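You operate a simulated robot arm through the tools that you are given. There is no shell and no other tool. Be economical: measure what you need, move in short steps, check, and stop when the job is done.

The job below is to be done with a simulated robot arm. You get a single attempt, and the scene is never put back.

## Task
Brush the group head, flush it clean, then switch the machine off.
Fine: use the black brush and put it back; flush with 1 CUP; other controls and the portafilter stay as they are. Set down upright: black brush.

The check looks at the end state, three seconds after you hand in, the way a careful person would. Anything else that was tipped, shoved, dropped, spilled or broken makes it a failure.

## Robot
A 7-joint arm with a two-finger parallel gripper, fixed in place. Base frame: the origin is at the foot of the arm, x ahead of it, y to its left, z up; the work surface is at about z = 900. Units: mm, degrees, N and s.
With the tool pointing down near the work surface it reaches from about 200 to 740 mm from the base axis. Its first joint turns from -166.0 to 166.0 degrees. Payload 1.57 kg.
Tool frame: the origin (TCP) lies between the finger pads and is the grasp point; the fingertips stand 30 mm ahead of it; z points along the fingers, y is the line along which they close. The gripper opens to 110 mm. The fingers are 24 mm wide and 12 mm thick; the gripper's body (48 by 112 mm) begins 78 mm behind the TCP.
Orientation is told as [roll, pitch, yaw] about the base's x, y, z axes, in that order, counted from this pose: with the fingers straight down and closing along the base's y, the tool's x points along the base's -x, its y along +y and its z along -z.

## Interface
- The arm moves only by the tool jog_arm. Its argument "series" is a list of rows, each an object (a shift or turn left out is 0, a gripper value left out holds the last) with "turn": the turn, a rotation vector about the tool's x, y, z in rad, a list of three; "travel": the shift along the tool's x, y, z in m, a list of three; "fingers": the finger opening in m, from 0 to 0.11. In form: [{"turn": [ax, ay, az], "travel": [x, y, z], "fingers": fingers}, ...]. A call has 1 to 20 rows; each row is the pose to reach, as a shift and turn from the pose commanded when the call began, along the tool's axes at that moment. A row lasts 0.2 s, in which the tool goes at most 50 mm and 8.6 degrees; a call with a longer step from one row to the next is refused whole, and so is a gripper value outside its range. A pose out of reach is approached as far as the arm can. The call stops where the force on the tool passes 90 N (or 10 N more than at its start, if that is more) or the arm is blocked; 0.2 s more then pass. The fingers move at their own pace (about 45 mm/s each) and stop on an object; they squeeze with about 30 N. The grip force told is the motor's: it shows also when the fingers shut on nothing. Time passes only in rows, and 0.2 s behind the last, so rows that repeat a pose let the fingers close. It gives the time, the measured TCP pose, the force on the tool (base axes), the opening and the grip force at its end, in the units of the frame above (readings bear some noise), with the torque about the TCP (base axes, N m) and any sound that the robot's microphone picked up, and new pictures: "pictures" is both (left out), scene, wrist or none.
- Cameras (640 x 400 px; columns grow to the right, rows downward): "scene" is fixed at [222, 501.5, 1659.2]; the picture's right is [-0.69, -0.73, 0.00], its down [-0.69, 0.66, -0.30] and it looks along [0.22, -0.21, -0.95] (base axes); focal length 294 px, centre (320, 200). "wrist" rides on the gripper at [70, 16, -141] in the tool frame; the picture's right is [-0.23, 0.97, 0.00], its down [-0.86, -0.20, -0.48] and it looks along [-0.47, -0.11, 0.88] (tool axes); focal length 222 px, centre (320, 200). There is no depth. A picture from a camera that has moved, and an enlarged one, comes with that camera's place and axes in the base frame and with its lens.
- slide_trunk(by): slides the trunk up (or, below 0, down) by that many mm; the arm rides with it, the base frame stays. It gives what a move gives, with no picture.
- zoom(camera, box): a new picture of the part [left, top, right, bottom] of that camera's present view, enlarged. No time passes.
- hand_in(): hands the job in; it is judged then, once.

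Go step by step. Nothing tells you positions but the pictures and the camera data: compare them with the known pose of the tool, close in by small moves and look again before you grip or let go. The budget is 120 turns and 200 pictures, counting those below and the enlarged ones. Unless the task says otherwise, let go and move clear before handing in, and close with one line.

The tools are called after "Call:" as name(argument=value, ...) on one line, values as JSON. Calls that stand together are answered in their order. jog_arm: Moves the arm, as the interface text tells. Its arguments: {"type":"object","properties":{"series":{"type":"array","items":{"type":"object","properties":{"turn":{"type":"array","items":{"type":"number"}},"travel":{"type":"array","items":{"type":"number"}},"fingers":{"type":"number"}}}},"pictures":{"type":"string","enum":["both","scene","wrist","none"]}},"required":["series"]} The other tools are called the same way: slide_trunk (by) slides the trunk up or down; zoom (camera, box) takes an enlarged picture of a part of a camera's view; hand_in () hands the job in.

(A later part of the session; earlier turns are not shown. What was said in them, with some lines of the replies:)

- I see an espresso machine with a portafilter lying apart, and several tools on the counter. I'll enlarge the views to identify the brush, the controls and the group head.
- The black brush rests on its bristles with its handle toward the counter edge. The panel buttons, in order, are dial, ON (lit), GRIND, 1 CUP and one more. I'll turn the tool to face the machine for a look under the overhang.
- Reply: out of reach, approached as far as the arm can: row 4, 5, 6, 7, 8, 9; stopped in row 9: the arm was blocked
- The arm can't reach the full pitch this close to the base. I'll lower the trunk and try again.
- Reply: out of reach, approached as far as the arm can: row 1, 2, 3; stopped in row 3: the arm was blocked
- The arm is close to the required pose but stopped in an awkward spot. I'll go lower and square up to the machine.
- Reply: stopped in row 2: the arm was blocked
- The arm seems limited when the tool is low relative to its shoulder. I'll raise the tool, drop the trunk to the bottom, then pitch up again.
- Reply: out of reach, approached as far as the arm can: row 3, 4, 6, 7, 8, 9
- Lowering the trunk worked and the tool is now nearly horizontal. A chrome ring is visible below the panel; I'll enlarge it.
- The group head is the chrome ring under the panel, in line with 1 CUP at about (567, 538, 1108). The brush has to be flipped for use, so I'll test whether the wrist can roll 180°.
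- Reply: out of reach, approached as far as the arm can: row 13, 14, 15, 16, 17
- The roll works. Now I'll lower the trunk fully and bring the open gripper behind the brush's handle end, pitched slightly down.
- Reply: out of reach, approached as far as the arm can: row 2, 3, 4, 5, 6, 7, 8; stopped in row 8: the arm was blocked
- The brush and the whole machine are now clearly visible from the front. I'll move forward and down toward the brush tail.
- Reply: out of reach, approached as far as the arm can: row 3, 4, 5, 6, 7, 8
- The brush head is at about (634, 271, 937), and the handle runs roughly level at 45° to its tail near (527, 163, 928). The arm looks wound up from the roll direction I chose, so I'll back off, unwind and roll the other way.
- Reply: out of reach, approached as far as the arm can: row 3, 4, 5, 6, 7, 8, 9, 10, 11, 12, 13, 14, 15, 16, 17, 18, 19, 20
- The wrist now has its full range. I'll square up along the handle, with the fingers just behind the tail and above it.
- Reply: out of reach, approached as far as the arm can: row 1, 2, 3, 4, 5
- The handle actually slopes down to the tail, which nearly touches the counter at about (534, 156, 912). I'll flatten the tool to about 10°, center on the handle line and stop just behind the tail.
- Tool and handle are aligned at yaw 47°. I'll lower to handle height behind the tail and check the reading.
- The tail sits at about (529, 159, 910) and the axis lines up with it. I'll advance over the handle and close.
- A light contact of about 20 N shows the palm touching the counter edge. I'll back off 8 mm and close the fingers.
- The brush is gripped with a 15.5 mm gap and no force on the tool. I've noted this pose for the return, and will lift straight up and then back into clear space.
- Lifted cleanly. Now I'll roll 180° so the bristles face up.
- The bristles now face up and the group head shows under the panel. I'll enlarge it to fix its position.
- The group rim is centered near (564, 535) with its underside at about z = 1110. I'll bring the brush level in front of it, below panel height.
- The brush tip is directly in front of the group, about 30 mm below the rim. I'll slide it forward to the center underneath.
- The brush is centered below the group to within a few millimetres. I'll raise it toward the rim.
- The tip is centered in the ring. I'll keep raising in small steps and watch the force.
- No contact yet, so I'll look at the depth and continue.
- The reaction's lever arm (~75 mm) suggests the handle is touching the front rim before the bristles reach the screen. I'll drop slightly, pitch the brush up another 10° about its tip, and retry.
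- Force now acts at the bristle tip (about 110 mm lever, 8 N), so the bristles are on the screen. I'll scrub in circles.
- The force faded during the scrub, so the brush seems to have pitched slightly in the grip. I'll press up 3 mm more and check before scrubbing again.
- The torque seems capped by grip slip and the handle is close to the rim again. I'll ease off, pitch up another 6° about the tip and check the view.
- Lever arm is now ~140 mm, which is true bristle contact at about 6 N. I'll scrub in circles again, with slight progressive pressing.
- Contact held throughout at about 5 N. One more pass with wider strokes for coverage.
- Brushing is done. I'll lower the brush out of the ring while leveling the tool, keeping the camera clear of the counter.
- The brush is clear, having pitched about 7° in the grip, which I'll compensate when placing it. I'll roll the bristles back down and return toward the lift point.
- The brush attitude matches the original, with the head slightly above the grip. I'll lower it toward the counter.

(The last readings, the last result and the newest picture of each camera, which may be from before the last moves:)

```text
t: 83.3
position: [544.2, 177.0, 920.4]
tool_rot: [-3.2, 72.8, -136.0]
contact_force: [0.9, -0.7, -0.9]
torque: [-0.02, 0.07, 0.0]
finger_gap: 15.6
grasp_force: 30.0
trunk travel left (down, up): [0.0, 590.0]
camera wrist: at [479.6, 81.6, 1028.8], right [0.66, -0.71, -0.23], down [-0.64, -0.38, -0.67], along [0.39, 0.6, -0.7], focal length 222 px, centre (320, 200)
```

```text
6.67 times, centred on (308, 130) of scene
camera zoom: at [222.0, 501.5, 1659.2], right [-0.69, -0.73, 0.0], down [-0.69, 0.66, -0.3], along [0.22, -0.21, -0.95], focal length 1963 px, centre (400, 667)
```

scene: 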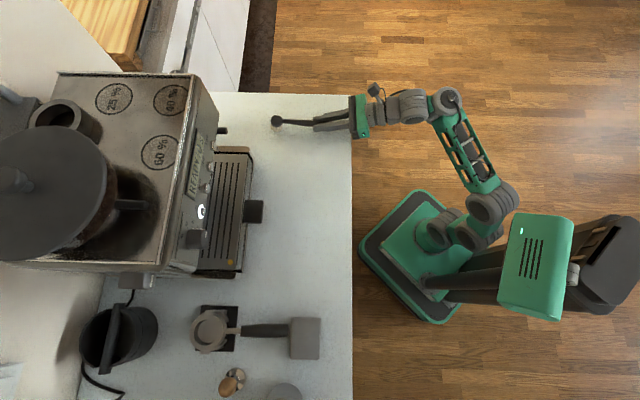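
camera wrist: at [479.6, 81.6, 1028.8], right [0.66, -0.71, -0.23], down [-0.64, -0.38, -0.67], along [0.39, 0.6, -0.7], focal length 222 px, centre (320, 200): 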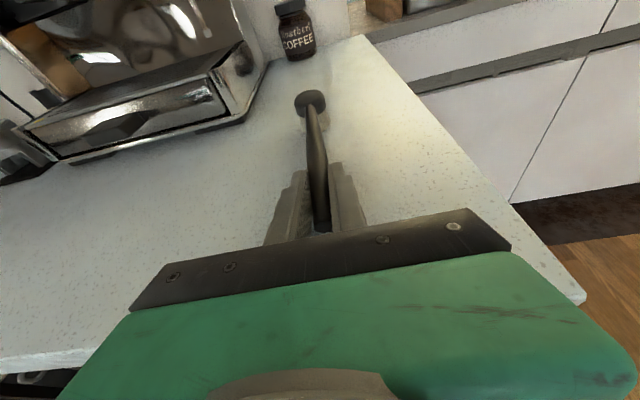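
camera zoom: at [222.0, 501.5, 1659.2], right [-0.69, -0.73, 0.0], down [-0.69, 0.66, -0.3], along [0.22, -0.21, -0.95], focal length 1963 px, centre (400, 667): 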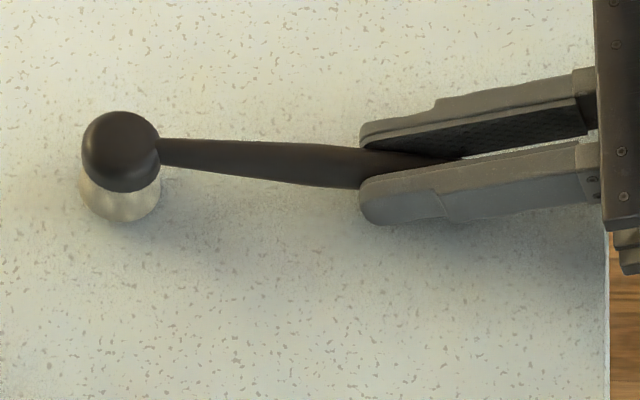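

The head is back at its original spot and practically on the counter. I'll lower one more millimetre and open slowly.

Call:
jog_arm(series=[{"travel": [-0.0012, 0, 0.0004]}, {"travel": [-0.0012, 0, 0.0004]}, {"travel": [-0.0012, 0, 0.0004]}], pictures="none")

Call:
jog_arm(series=[{"fingers": 0.018}, {"fingers": 0.022}, {"fingers": 0.03}, {"fingers": 0.045}, {"fingers": 0.055}, {"fingers": 0.055}], pictures="wrist")

Call:
zoom(camera="scene", box=[260, 100, 356, 160])

```text
t: 84.1
position: [543.0, 177.9, 919.4]
tool_rot: [-2.9, 72.9, -135.7]
contact_force: [-0.2, 1.1, 6.5]
torque: [-0.22, 0.1, 0.04]
finger_gap: 15.5
grasp_force: 29.7
trunk travel left (down, up): [0.0, 590.0]
```

```text
t: 85.5
position: [543.9, 176.3, 920.7]
tool_rot: [-2.9, 72.8, -135.8]
contact_force: [-5.3, 3.9, 9.4]
torque: [0.05, -0.26, 0.11]
finger_gap: 49.3
grasp_force: 0.0
trunk travel left (down, up): [0.0, 590.0]
camera wrist: at [478.8, 81.7, 1028.3], right [0.66, -0.71, -0.23], down [-0.64, -0.38, -0.67], along [0.39, 0.6, -0.7], focal length 222 px, centre (320, 200)
```

wrist: 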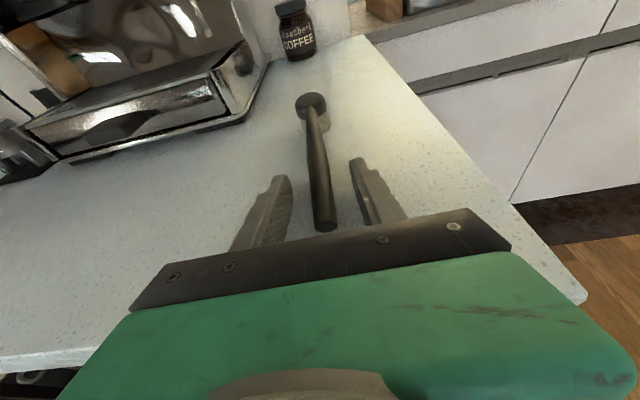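

```text
6.67 times, centred on (308, 130) of scene
camera zoom: at [222.0, 501.5, 1659.2], right [-0.69, -0.73, 0.0], down [-0.69, 0.66, -0.3], along [0.22, -0.21, -0.95], focal length 1963 px, centre (400, 667)
```

zoom: 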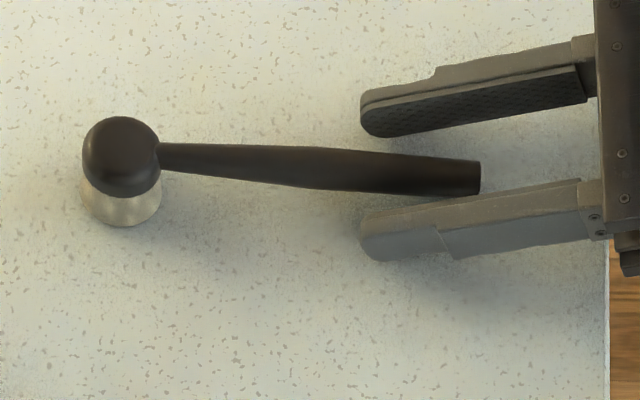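

The brush is standing on its bristles where it was. I'll lift the fingertips a touch, back out along the handle, then rise.

Call:
jog_arm(series=[{"travel": [0.004, 0, -0.0012], "fingers": 0.06}, {"travel": [-0.0025, 0, -0.02]}, {"travel": [-0.009, 0, -0.044]}, {"travel": [-0.0195, 0, -0.0777]}, {"travel": [0.018, 0, -0.09]}, {"travel": [0.06, 0, -0.1]}, {"travel": [0.1, 0, -0.115]}, {"travel": [0.1, 0, -0.115]}])

Call:
zoom(camera="scene", box=[260, 100, 356, 160])

Call:
zoom(camera="wrist", box=[60, 0, 380, 200])

```text
t: 87.3
position: [495.6, 121.0, 1011.3]
tool_rot: [-3.4, 72.8, -136.2]
contact_force: [1.0, -1.1, -0.4]
torque: [0.05, 0.03, 0.06]
finger_gap: 59.8
grasp_force: 0.1
out of reach, approached as far as the arm can: row 7, 8
trunk travel left (down, up): [0.0, 590.0]
camera wrist: at [429.6, 24.9, 1120.1], right [0.66, -0.71, -0.23], down [-0.64, -0.37, -0.67], along [0.39, 0.6, -0.7], focal length 222 px, centre (320, 200)
```

scene: 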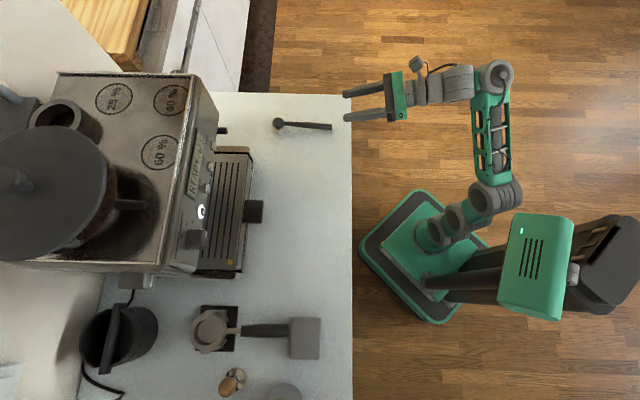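
wrist: 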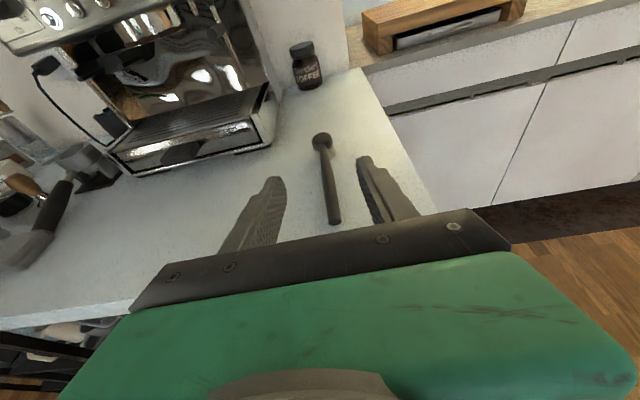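

```text
6.67 times, centred on (308, 130) of scene
camera zoom: at [222.0, 501.5, 1659.2], right [-0.69, -0.73, 0.0], down [-0.69, 0.66, -0.3], along [0.22, -0.21, -0.95], focal length 1963 px, centre (400, 667)
```

zoom: 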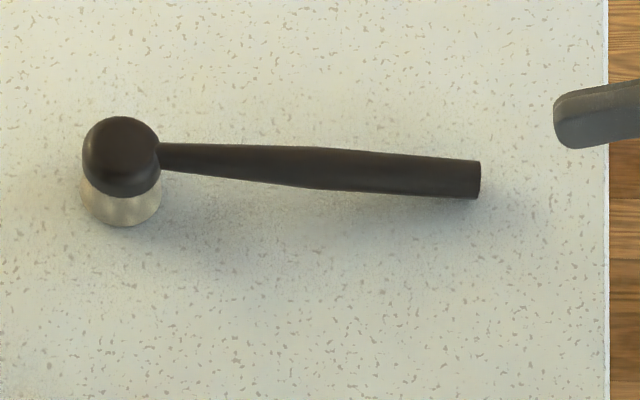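

```text
2.00 times, centred on (220, 100) of wrist
camera zoom: at [429.6, 24.9, 1120.1], right [0.66, -0.71, -0.23], down [-0.64, -0.37, -0.67], along [0.39, 0.6, -0.7], focal length 444 px, centre (520, 400)
```

zoom: 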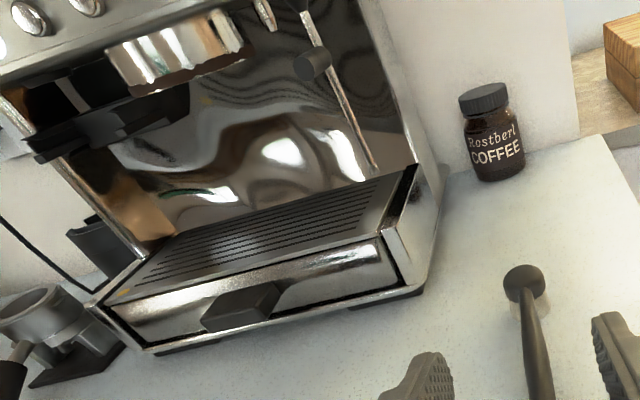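

The brush is back where it was, upright. Next I'll raise the trunk a little, close the fingers and move in front of the 1 CUP button.

Call:
slide_trunk(by=100)

Call:
jog_arm(series=[{"turn": [-0.006, 0.043, -0.0015], "travel": [0.0135, -0.034, 0.022], "fingers": 0.0}, {"turn": [-0.011, 0.085, -0.003], "travel": [0.027, -0.069, 0.044]}, {"turn": [-0.017, 0.128, -0.0045], "travel": [0.0405, -0.103, 0.0667]}, {"turn": [-0.023, 0.17, -0.006], "travel": [0.054, -0.138, 0.089]}, {"turn": [-0.029, 0.213, -0.008], "travel": [0.0677, -0.172, 0.111]}, {"turn": [-0.034, 0.255, -0.0095], "travel": [0.081, -0.207, 0.133]}, {"turn": [-0.04, 0.298, -0.011], "travel": [0.0948, -0.241, 0.1557]}, {"turn": [-0.04, 0.298, -0.011], "travel": [0.0948, -0.241, 0.1557]}])

Call:
zoom(camera="wrist", box=[160, 40, 480, 240])

```text
t: 88.7
position: [493.6, 120.5, 1112.6]
tool_rot: [-3.2, 72.8, -136.0]
contact_force: [-0.4, 0.4, 1.3]
torque: [0.0, -0.02, 0.03]
finger_gap: 60.1
grasp_force: 0.1
trunk travel left (down, up): [-100.0, 490.0]
```

```text
t: 90.5
position: [460.9, 379.6, 1160.4]
tool_rot: [-57.6, 89.1, 168.7]
contact_force: [-0.2, 0.7, -0.1]
torque: [0.07, -0.06, 0.02]
finger_gap: 0.1
grasp_force: 20.8
out of reach, approached as far as the arm can: row 5, 6, 7, 8
trunk travel left (down, up): [-100.0, 490.0]
camera wrist: at [377.5, 266.0, 1231.0], right [0.7, -0.67, -0.24], down [-0.49, -0.21, -0.85], along [0.52, 0.71, -0.47], focal length 222 px, centre (320, 200)
```

scene: 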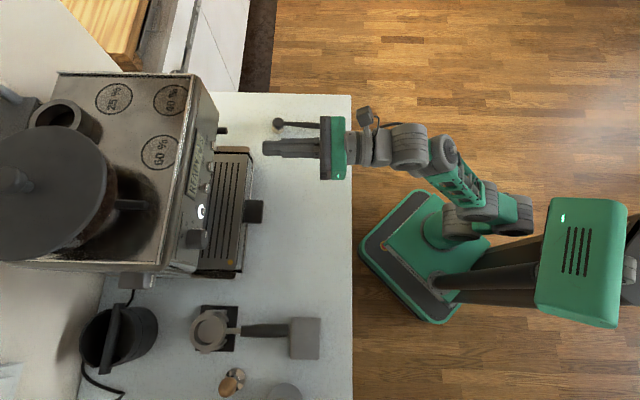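
wrist: 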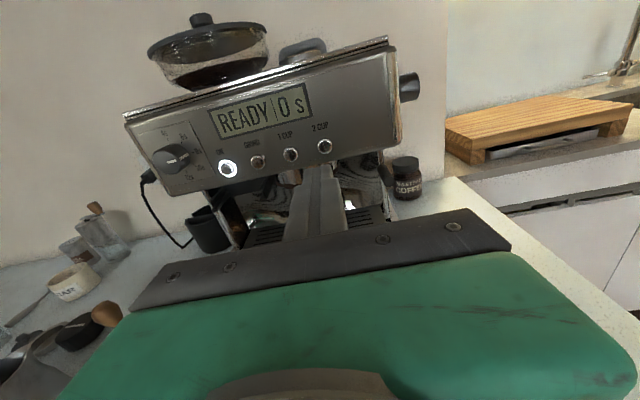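

```text
2.00 times, centred on (320, 140) of wrist
camera zoom: at [377.5, 266.0, 1231.0], right [0.7, -0.67, -0.24], down [-0.49, -0.21, -0.85], along [0.52, 0.71, -0.47], focal length 444 px, centre (320, 320)
```

zoom: 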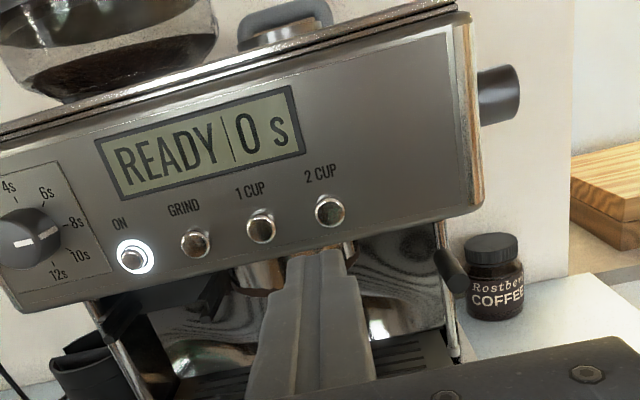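

1 CUP is at about (522, 495, 1161). I'll go to a point 25 mm in front of it and check alignment.

Call:
jog_arm(series=[{"travel": [0, -0.012, 0.023]}, {"travel": [0, -0.024, 0.047]}, {"travel": [0, -0.0356, 0.0705]}, {"travel": [0, -0.0356, 0.0705]}])

Call:
zoom(camera="wrist", box=[220, 80, 412, 200])

Call:
zoom(camera="scene", box=[160, 120, 320, 220])

```text
t: 91.5
position: [511.5, 426.0, 1172.7]
tool_rot: [-70.8, 88.6, 156.2]
contact_force: [0.8, 0.1, 0.1]
torque: [0.01, 0.02, 0.01]
finger_gap: 0.0
grasp_force: 21.1
out of reach, approached as far as the arm can: row 1, 2, 3, 4
trunk travel left (down, up): [-100.0, 490.0]
camera wrist: at [429.1, 311.2, 1240.9], right [0.71, -0.66, -0.25], down [-0.49, -0.21, -0.85], along [0.51, 0.72, -0.47], focal length 222 px, centre (320, 200)
```

scene: 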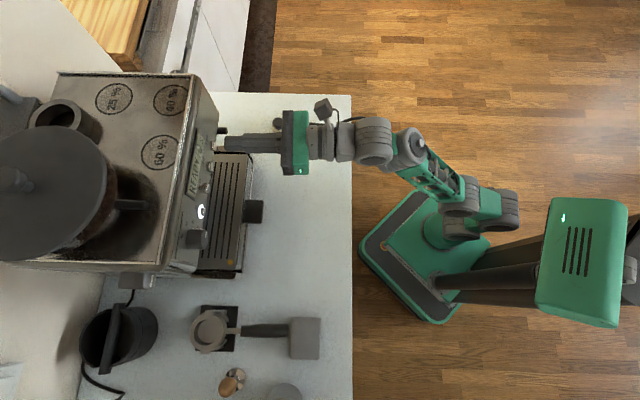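
wrist: 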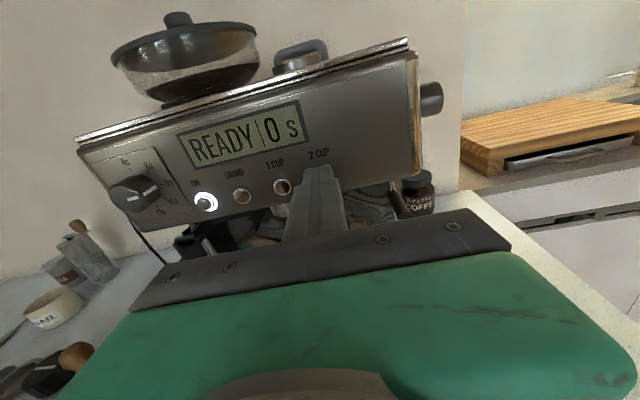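

```text
3.33 times, centred on (316, 140) of wrist
camera zoom: at [429.1, 311.2, 1240.9], right [0.71, -0.66, -0.25], down [-0.49, -0.21, -0.85], along [0.51, 0.72, -0.47], focal length 740 px, centre (333, 400)
```

zoom: 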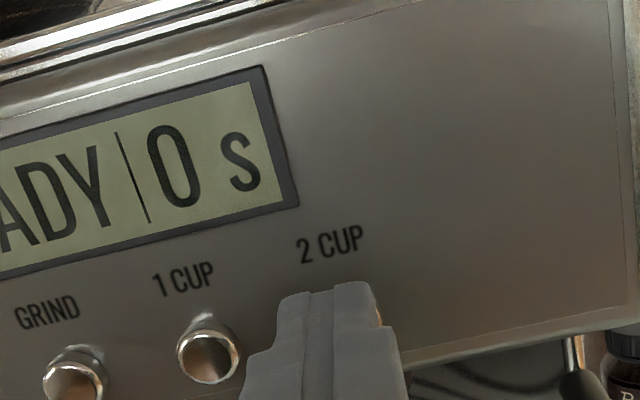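

```text
4.00 times, centred on (240, 170) of scene
camera zoom: at [222.0, 501.5, 1659.2], right [-0.69, -0.73, 0.0], down [-0.69, 0.66, -0.3], along [0.22, -0.21, -0.95], focal length 1178 px, centre (640, 320)
```

zoom: 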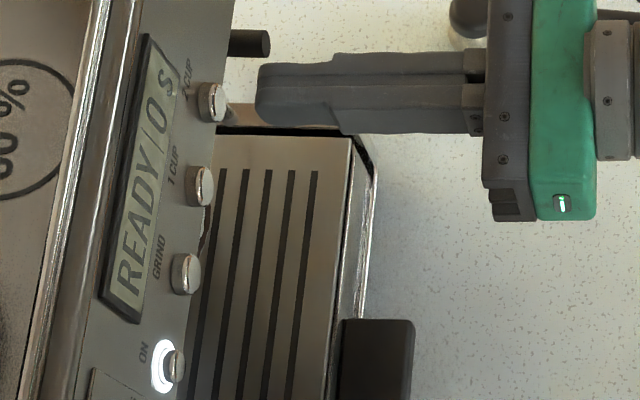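

The arm drifted sideways toward 2 CUP because of a joint limit, so I stopped short of touching anything. I'll back off and roll to the other wrist orientation, which reaches this area well.

Call:
jog_arm(series=[{"travel": [0, 0, -0.045]}, {"travel": [0, 0, -0.09]}, {"turn": [0, 0, 0.149], "travel": [0, 0, -0.11]}, {"turn": [0, 0, 0.298], "travel": [0, 0, -0.11]}, {"turn": [0, 0, 0.447], "travel": [0, 0, -0.11]}, {"turn": [0, 0, 0.596], "travel": [0, 0, -0.11]}, {"turn": [0, 0, 0.745], "travel": [0, 0, -0.11]}, {"turn": [0, 0, 0.894], "travel": [0, 0, -0.11]}, {"turn": [0, 0, 1.043], "travel": [0, 0, -0.11]}, {"turn": [0, 0, 1.192], "travel": [0, 0, -0.11]}, {"turn": [0, 0, 1.341], "travel": [0, 0, -0.11]}, {"turn": [0, 0, 1.49], "travel": [0, 0, -0.11]}, {"turn": [0, 0, 1.639], "travel": [0, 0, -0.11]}, {"turn": [0, 0, 1.788], "travel": [0, 0, -0.11]}, {"turn": [0, 0, 1.937], "travel": [0, 0, -0.11]}, {"turn": [0, 0, 2.086], "travel": [0, 0, -0.11]}, {"turn": [0, 0, 2.235], "travel": [0, 0, -0.11]}, {"turn": [0, 0, 2.384], "travel": [0, 0, -0.11]}, {"turn": [0, 0, 2.533], "travel": [0, 0, -0.11]}, {"turn": [0, 0, 2.682], "travel": [0, 0, -0.11]}], pictures="none")

Call:
slide_trunk(by=-60)

```text
t: 95.7
position: [433.1, 350.3, 1170.2]
tool_rot: [-89.9, -63.7, 134.7]
contact_force: [-0.2, 0.4, -0.1]
torque: [-0.03, 0.01, 0.0]
finger_gap: 0.1
grasp_force: 21.2
out of reach, approached as far as the arm can: row 1, 2
trunk travel left (down, up): [-100.0, 490.0]
```

```text
t: 96.7
position: [434.2, 350.1, 1110.2]
tool_rot: [-89.8, -63.6, 134.7]
contact_force: [0.4, -0.2, -0.4]
torque: [0.01, -0.02, 0.01]
finger_gap: 0.0
grasp_force: 21.7
trunk travel left (down, up): [-40.0, 550.0]
```

Call:
jog_arm(series=[{"turn": [0, 0, 0.149], "travel": [-0.016, 0.0035, 0]}, {"turn": [0, 0, 0.298], "travel": [-0.032, 0.007, 0]}, {"turn": [0, 0, 0.44], "travel": [-0.048, 0.0105, 0.01]}, {"turn": [0, 0, 0.459], "travel": [-0.0638, 0.014, 0.03]}, {"turn": [0, 0, 0.459], "travel": [-0.0638, 0.014, 0.055]}, {"turn": [0, 0, 0.459], "travel": [-0.0638, 0.014, 0.08]}, {"turn": [0, 0, 0.459], "travel": [-0.0638, 0.014, 0.08]}])

Call:
zoom(camera="wrist", box=[200, 80, 456, 240])

Call:
zoom(camera="scene", box=[160, 130, 320, 230])

```text
t: 98.3
position: [464.3, 436.9, 1159.3]
tool_rot: [-16.7, -90.0, 61.5]
contact_force: [-0.7, 0.0, 0.2]
torque: [-0.01, 0.02, 0.01]
finger_gap: 0.0
grasp_force: 21.0
trunk travel left (down, up): [-40.0, 550.0]
camera wrist: at [352.5, 348.8, 1090.4], right [-0.69, 0.69, 0.23], down [-0.2, -0.48, 0.86], along [0.7, 0.54, 0.46], focal length 222 px, centre (320, 200)
```

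scene: 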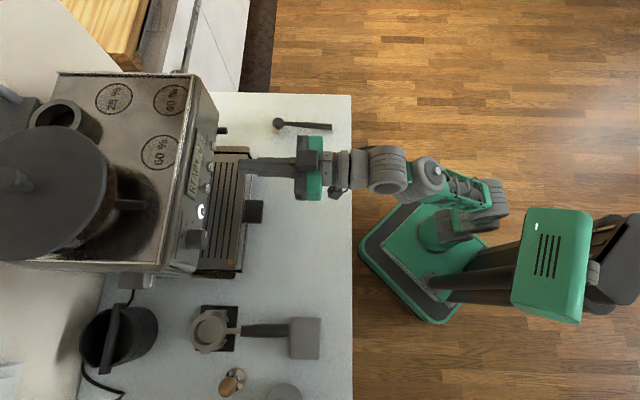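
wrist: 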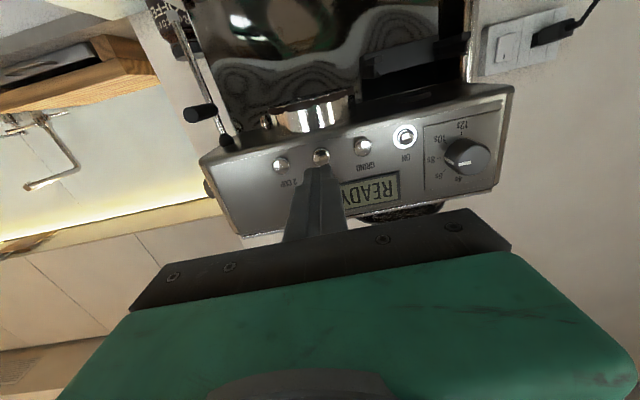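

```text
2.50 times, centred on (328, 160) of wrist
camera zoom: at [352.5, 348.8, 1090.4], right [-0.69, 0.69, 0.23], down [-0.2, -0.48, 0.86], along [0.7, 0.54, 0.46], focal length 555 px, centre (300, 300)
```

zoom: 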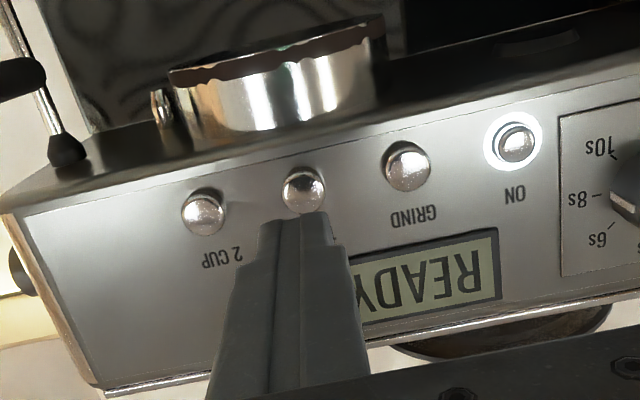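

```text
4.00 times, centred on (240, 180) of scene
camera zoom: at [222.0, 501.5, 1659.2], right [-0.69, -0.73, 0.0], down [-0.69, 0.66, -0.3], along [0.22, -0.21, -0.95], focal length 1178 px, centre (640, 280)
```

zoom: 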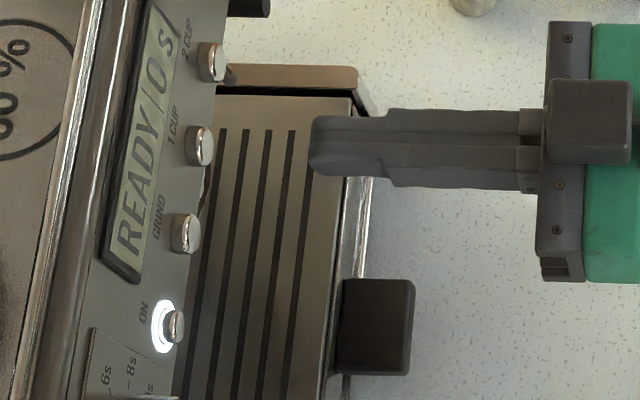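

Alignment with 1 CUP is within about 2 mm and the tip is ~50 mm away. I'll advance most of the way and then press gently.

Call:
jog_arm(series=[{"travel": [0.001, 0, 0.02]}, {"travel": [0.0015, 0, 0.04]}, {"travel": [0.0015, 0, 0.04]}], pictures="wrist")

Call:
zoom(camera="scene", box=[180, 140, 276, 200])

Call:
zoom(camera="wrist", box=[220, 80, 412, 200])

```text
t: 99.1
position: [491.1, 465.5, 1160.2]
tool_rot: [-30.4, -89.9, 75.2]
contact_force: [0.1, 0.2, -0.3]
torque: [-0.02, -0.03, 0.01]
finger_gap: 0.1
grasp_force: 21.5
trunk travel left (down, up): [-40.0, 550.0]
camera wrist: at [380.1, 376.9, 1089.5], right [-0.69, 0.69, 0.23], down [-0.2, -0.48, 0.86], along [0.7, 0.54, 0.46], focal length 222 px, centre (320, 200)
```

wrist: 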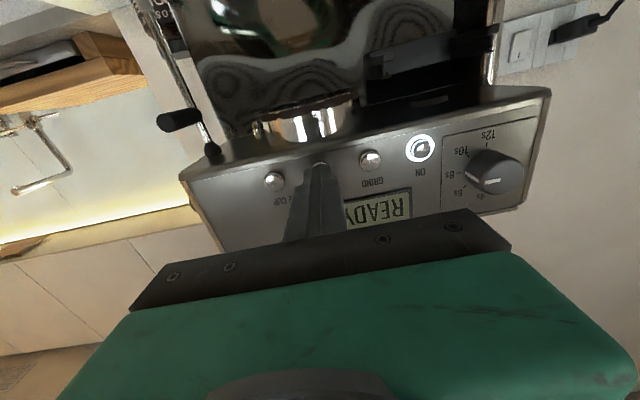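

```text
6.67 times, centred on (228, 170) of scene
camera zoom: at [222.0, 501.5, 1659.2], right [-0.69, -0.73, 0.0], down [-0.69, 0.66, -0.3], along [0.22, -0.21, -0.95], focal length 1963 px, centre (933, 400)
```

zoom: 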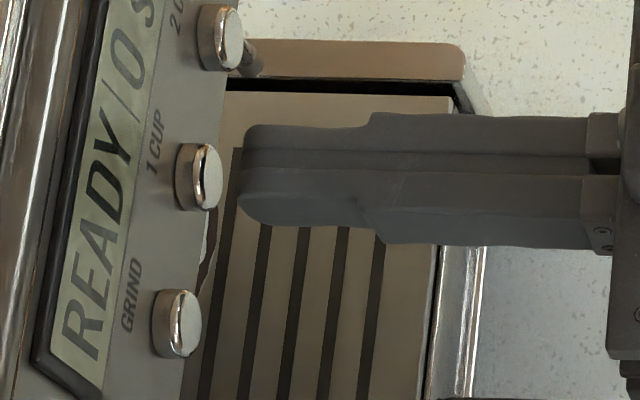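

```text
3.33 times, centred on (316, 140) of wrist
camera zoom: at [380.1, 376.9, 1089.5], right [-0.69, 0.69, 0.23], down [-0.2, -0.48, 0.86], along [0.7, 0.54, 0.46], focal length 740 px, centre (333, 400)
```

zoom: 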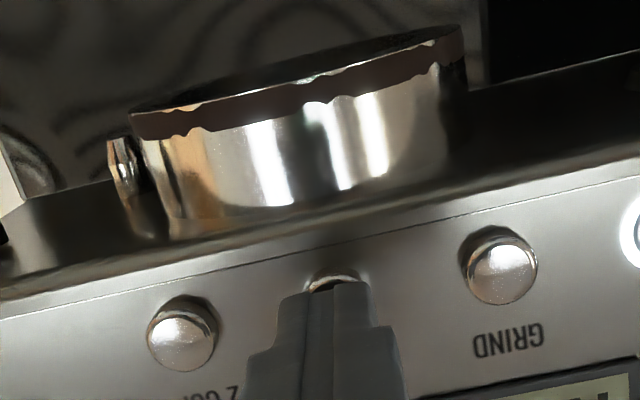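

Call:
jog_arm(series=[{"travel": [0, 0, 0.004]}, {"travel": [0, 0, 0.008]}, {"travel": [0, 0, 0.008]}], pictures="none")

Call:
jog_arm(series=[{"travel": [0, 0, 0.003]}, {"travel": [0, 0, 0.003]}], pictures="none")

```text
t: 99.9
position: [497.3, 471.0, 1159.3]
tool_rot: [-35.0, -89.8, 79.9]
contact_force: [0.2, -1.1, 0.4]
torque: [0.03, -0.01, 0.02]
finger_gap: 0.0
grasp_force: 21.1
trunk travel left (down, up): [-40.0, 550.0]
```

```text
t: 100.5
position: [498.4, 472.2, 1159.5]
tool_rot: [-30.3, -89.9, 75.1]
contact_force: [-0.2, -1.0, 0.0]
torque: [0.03, -0.03, -0.01]
finger_gap: 0.2
grasp_force: 20.9
trunk travel left (down, up): [-40.0, 550.0]
```

Call:
jog_arm(series=[{"travel": [0, 0, 0.003]}, {"travel": [0, 0, 0.003]}], pictures="none")

Call:
jog_arm(series=[{"travel": [0, 0, 0.003]}, {"travel": [0, 0, 0.003]}], pictures="scene")

Call:
zoom(camera="scene", box=[180, 140, 276, 200])

```text
t: 101.1
position: [500.0, 474.9, 1160.7]
tool_rot: [-38.9, -89.9, 83.9]
contact_force: [-2.8, -3.1, -1.4]
torque: [-0.03, 0.0, 0.03]
finger_gap: 0.0
grasp_force: 21.0
trunk travel left (down, up): [-40.0, 550.0]
heard: click
```

```text
t: 101.7
position: [501.5, 475.3, 1160.7]
tool_rot: [-78.1, -89.9, 123.0]
contact_force: [-10.3, -8.4, -6.1]
torque: [-0.13, 0.17, 0.01]
finger_gap: 0.0
grasp_force: 20.9
trunk travel left (down, up): [-40.0, 550.0]
```

scene: 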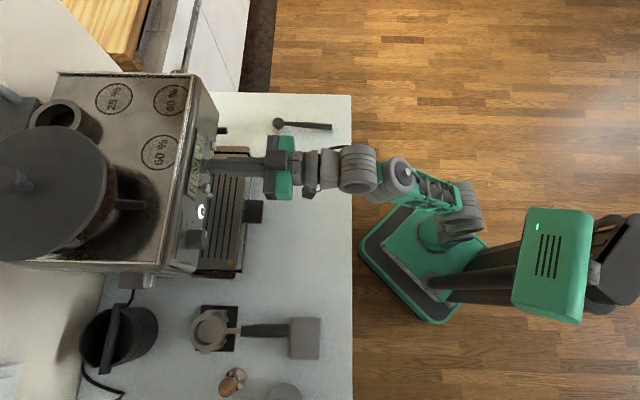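

```text
6.67 times, centred on (228, 170) of scene
camera zoom: at [222.0, 501.5, 1659.2], right [-0.69, -0.73, 0.0], down [-0.69, 0.66, -0.3], along [0.22, -0.21, -0.95], focal length 1963 px, centre (933, 400)
```

zoom: 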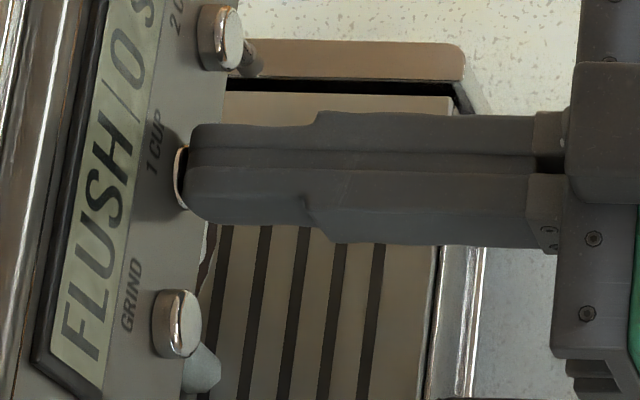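

Click heard, and the display reads FLUSH. I'll back straight off and watch the flush run to completion.

Call:
jog_arm(series=[{"travel": [0, 0, -0.015]}, {"travel": [0, 0, -0.05]}, {"travel": [0, 0, -0.05]}, {"travel": [0, 0, -0.05]}, {"travel": [0, 0, -0.05]}, {"travel": [0, 0, -0.05]}, {"travel": [0, 0, -0.05]}, {"travel": [0, 0, -0.05]}, {"travel": [0, 0, -0.05]}, {"travel": [0, 0, -0.05]}], pictures="wrist")

Call:
zoom(camera="scene", box=[180, 130, 276, 190])

```text
t: 103.9
position: [464.8, 441.7, 1161.6]
tool_rot: [-30.5, -90.0, 75.4]
contact_force: [0.2, 0.2, 0.1]
torque: [0.0, 0.0, 0.0]
finger_gap: 0.1
grasp_force: 21.2
trunk travel left (down, up): [-40.0, 550.0]
camera wrist: at [353.7, 353.0, 1091.6], right [-0.69, 0.69, 0.23], down [-0.2, -0.48, 0.86], along [0.7, 0.54, 0.46], focal length 222 px, centre (320, 200)
```

wrist: 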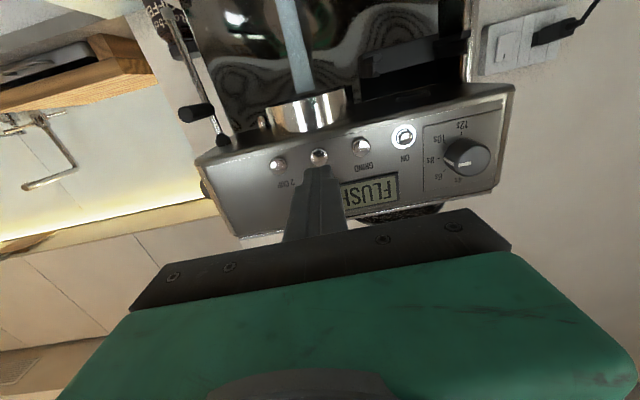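

```text
6.67 times, centred on (228, 160) of scene
camera zoom: at [222.0, 501.5, 1659.2], right [-0.69, -0.73, 0.0], down [-0.69, 0.66, -0.3], along [0.22, -0.21, -0.95], focal length 1963 px, centre (933, 467)
```

zoom: 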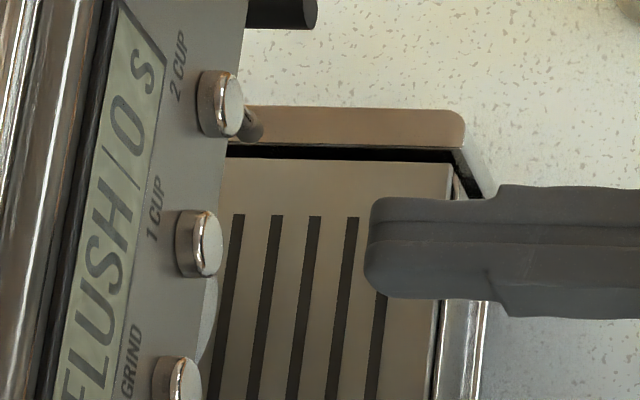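

Water is flowing from the group. While it runs, I'll move sideways to face the ON button, staying clear of the panel.

Call:
jog_arm(series=[{"travel": [0, 0.02, -0.01]}, {"travel": [0, 0.045, -0.01]}, {"travel": [0, 0.07, -0.01]}, {"travel": [0, 0.085, -0.005]}, {"travel": [0, 0.085, -0.005]}, {"travel": [0, 0.085, -0.005]}, {"travel": [0, 0.085, -0.005]}, {"travel": [0, 0.085, -0.005]}, {"travel": [0, 0.085, -0.005]}, {"travel": [0, 0.085, -0.005]}, {"travel": [0, 0.085, -0.005]}, {"travel": [0, 0.085, -0.005]}])

Call:
zoom(camera="wrist", box=[180, 60, 436, 220])

Call:
zoom(camera="scene", box=[160, 150, 288, 230])

```text
t: 106.5
position: [401.3, 496.6, 1160.1]
tool_rot: [-30.6, -89.8, 75.6]
contact_force: [0.0, 0.7, -0.3]
torque: [-0.01, -0.02, 0.04]
finger_gap: 0.2
grasp_force: 21.1
trunk travel left (down, up): [-40.0, 550.0]
camera wrist: at [290.7, 408.9, 1089.7], right [-0.69, 0.69, 0.23], down [-0.2, -0.48, 0.86], along [0.7, 0.54, 0.46], focal length 222 px, centre (320, 200)
```

scene: 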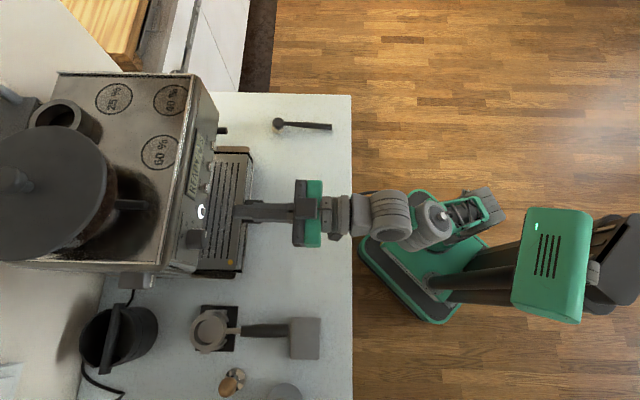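
wrist: 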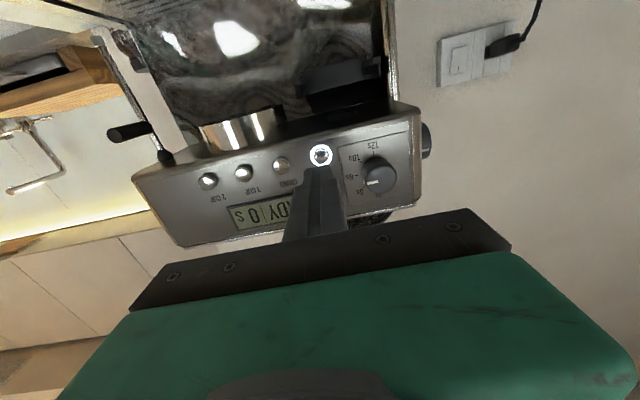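

```text
2.50 times, centred on (308, 140) of wrist
camera zoom: at [290.7, 408.9, 1089.7], right [-0.69, 0.69, 0.23], down [-0.2, -0.48, 0.86], along [0.7, 0.54, 0.46], focal length 555 px, centre (350, 350)
```

zoom: 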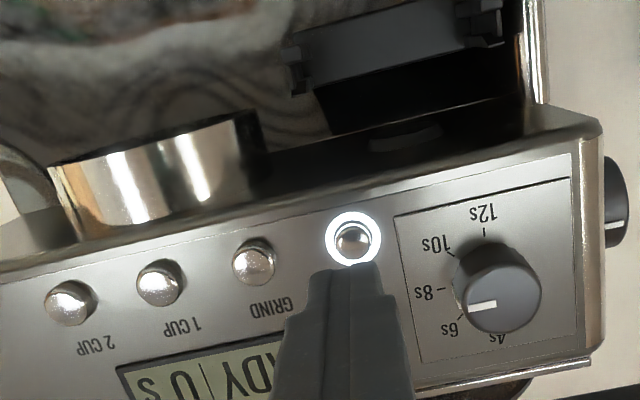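

```text
5.00 times, centred on (224, 190) of scene
camera zoom: at [222.0, 501.5, 1659.2], right [-0.69, -0.73, 0.0], down [-0.69, 0.66, -0.3], along [0.22, -0.21, -0.95], focal length 1472 px, centre (800, 250)
```

zoom: 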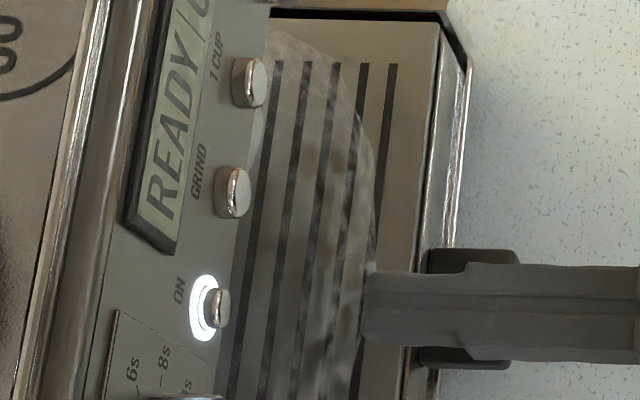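

The flush finished: the display is back to READY and the rim looks clean. The tip lines up with the ON button, so I'll advance.

Call:
jog_arm(series=[{"travel": [0.001, 0, 0.02]}, {"travel": [0.0015, 0, 0.04]}, {"travel": [0.0015, 0, 0.04]}], pictures="none")

Call:
zoom(camera="scene", box=[180, 180, 276, 240])

Call:
zoom(camera="wrist", box=[180, 60, 436, 220])

```text
t: 107.3
position: [431.4, 526.6, 1158.1]
tool_rot: [-27.9, -90.0, 72.9]
contact_force: [0.0, 0.1, -0.1]
torque: [-0.03, -0.02, 0.02]
finger_gap: 0.2
grasp_force: 21.0
trunk travel left (down, up): [-40.0, 550.0]
```

```text
6.67 times, centred on (228, 210) of scene
camera zoom: at [222.0, 501.5, 1659.2], right [-0.69, -0.73, 0.0], down [-0.69, 0.66, -0.3], along [0.22, -0.21, -0.95], focal length 1963 px, centre (933, 133)
```

zoom: 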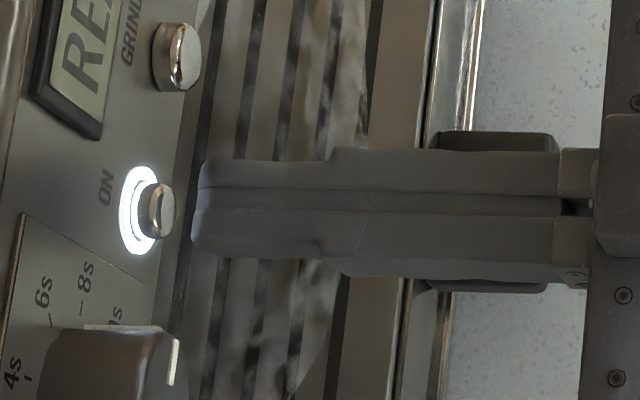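

```text
2.50 times, centred on (308, 140) of wrist
camera zoom: at [319.6, 437.9, 1089.0], right [-0.69, 0.69, 0.23], down [-0.2, -0.48, 0.86], along [0.7, 0.54, 0.46], focal length 555 px, centre (350, 350)
```

zoom: 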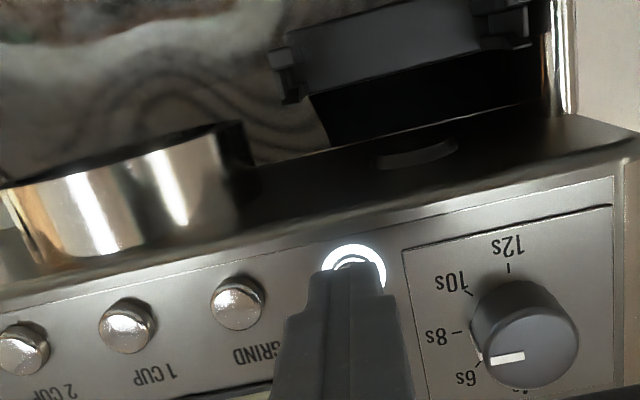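

Aligned and about 7–10 mm away. Pressing gently.

Call:
jog_arm(series=[{"travel": [0, 0, 0.005]}, {"travel": [0, 0, 0.005]}], pictures="none")

Call:
jog_arm(series=[{"travel": [0, 0, 0.004]}, {"travel": [0, 0, 0.004]}], pictures="none")

```text
t: 107.9
position: [435.4, 529.6, 1157.6]
tool_rot: [-29.3, -89.9, 74.2]
contact_force: [0.3, -0.7, 0.4]
torque: [0.0, -0.04, 0.0]
finger_gap: 0.1
grasp_force: 21.2
trunk travel left (down, up): [-40.0, 550.0]
```

```text
t: 108.5
position: [437.8, 533.3, 1157.9]
tool_rot: [-47.7, -89.9, 92.5]
contact_force: [-1.0, 0.1, 0.9]
torque: [-0.02, 0.02, 0.04]
finger_gap: 0.0
grasp_force: 21.0
trunk travel left (down, up): [-40.0, 550.0]
```

Call:
jog_arm(series=[{"travel": [0, 0, 0.003]}, {"travel": [0, 0, 0.003]}], pictures="none")

```text
t: 109.1
position: [439.2, 534.3, 1159.1]
tool_rot: [-67.7, -90.0, 112.5]
contact_force: [-1.7, -2.1, 1.3]
torque: [0.02, -0.06, 0.01]
finger_gap: 0.1
grasp_force: 20.8
trunk travel left (down, up): [-40.0, 550.0]
heard: click
```

Click heard. I'll back straight off and check that the machine is off.

Call:
jog_arm(series=[{"travel": [0, 0, -0.015]}, {"travel": [0, 0, -0.05]}, {"travel": [0, 0, -0.095]}, {"travel": [0, 0, -0.095]}, {"travel": [0, 0, -0.095]}])

Call:
zoom(camera="wrist", box=[180, 40, 436, 220])

Call:
zoom(camera="scene", box=[160, 100, 352, 220])

```text
t: 110.3
position: [372.8, 467.1, 1159.1]
tool_rot: [-32.7, -89.9, 77.5]
contact_force: [-0.5, 0.3, -0.2]
torque: [-0.02, -0.02, -0.01]
finger_gap: 0.0
grasp_force: 21.4
trunk travel left (down, up): [-40.0, 550.0]
camera wrist: at [262.7, 379.7, 1088.7], right [-0.69, 0.69, 0.23], down [-0.2, -0.48, 0.86], along [0.7, 0.54, 0.46], focal length 222 px, centre (320, 200)
```

scene: 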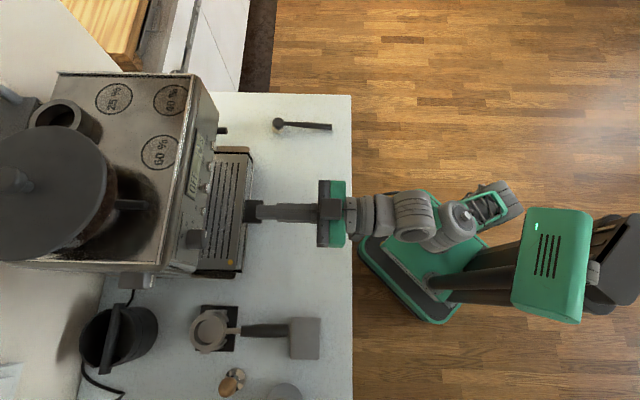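
wrist: 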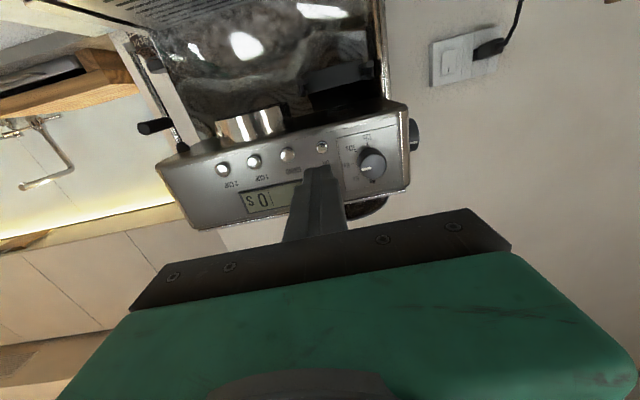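

```text
2.22 times, centred on (308, 130) of wrist
camera zoom: at [262.7, 379.7, 1088.7], right [-0.69, 0.69, 0.23], down [-0.2, -0.48, 0.86], along [0.7, 0.54, 0.46], focal length 494 px, centre (347, 356)
```

zoom: 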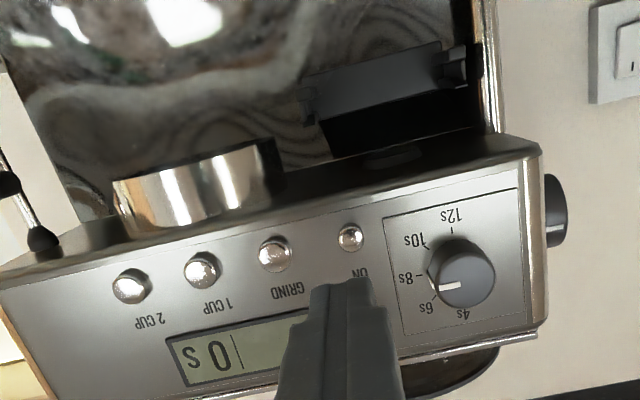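

```text
3.33 times, centred on (256, 160) of scene
camera zoom: at [222.0, 501.5, 1659.2], right [-0.69, -0.73, 0.0], down [-0.69, 0.66, -0.3], along [0.22, -0.21, -0.95], focal length 981 px, centre (533, 333)
```

zoom: 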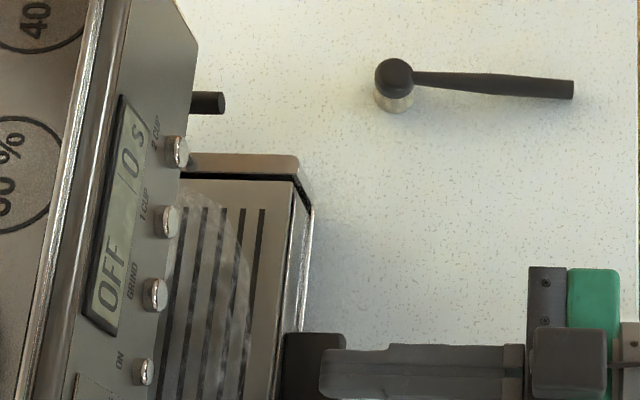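

The display reads OFF and the lamp is dark; the brush is standing upright in its place and the group rim is clean. I'll pull back clear and hand in.

Call:
jog_arm(series=[{"travel": [0, 0, -0.03]}, {"travel": [0, 0, -0.06]}, {"travel": [0, 0, -0.06]}], pictures="none")

Call:
hand_in()

```text
t: 111.1
position: [331.5, 425.7, 1156.4]
tool_rot: [-39.4, -90.0, 84.3]
contact_force: [-0.1, 0.2, -0.4]
torque: [-0.01, 0.02, -0.03]
finger_gap: 0.1
grasp_force: 21.3
trunk travel left (down, up): [-40.0, 550.0]
```

```text
The job is handed in.
```

I brushed the group head with the black brush and put the brush back upright, flushed with 1 CUP until the display read READY, then switched the machine off (display reads OFF); the job is handed in.
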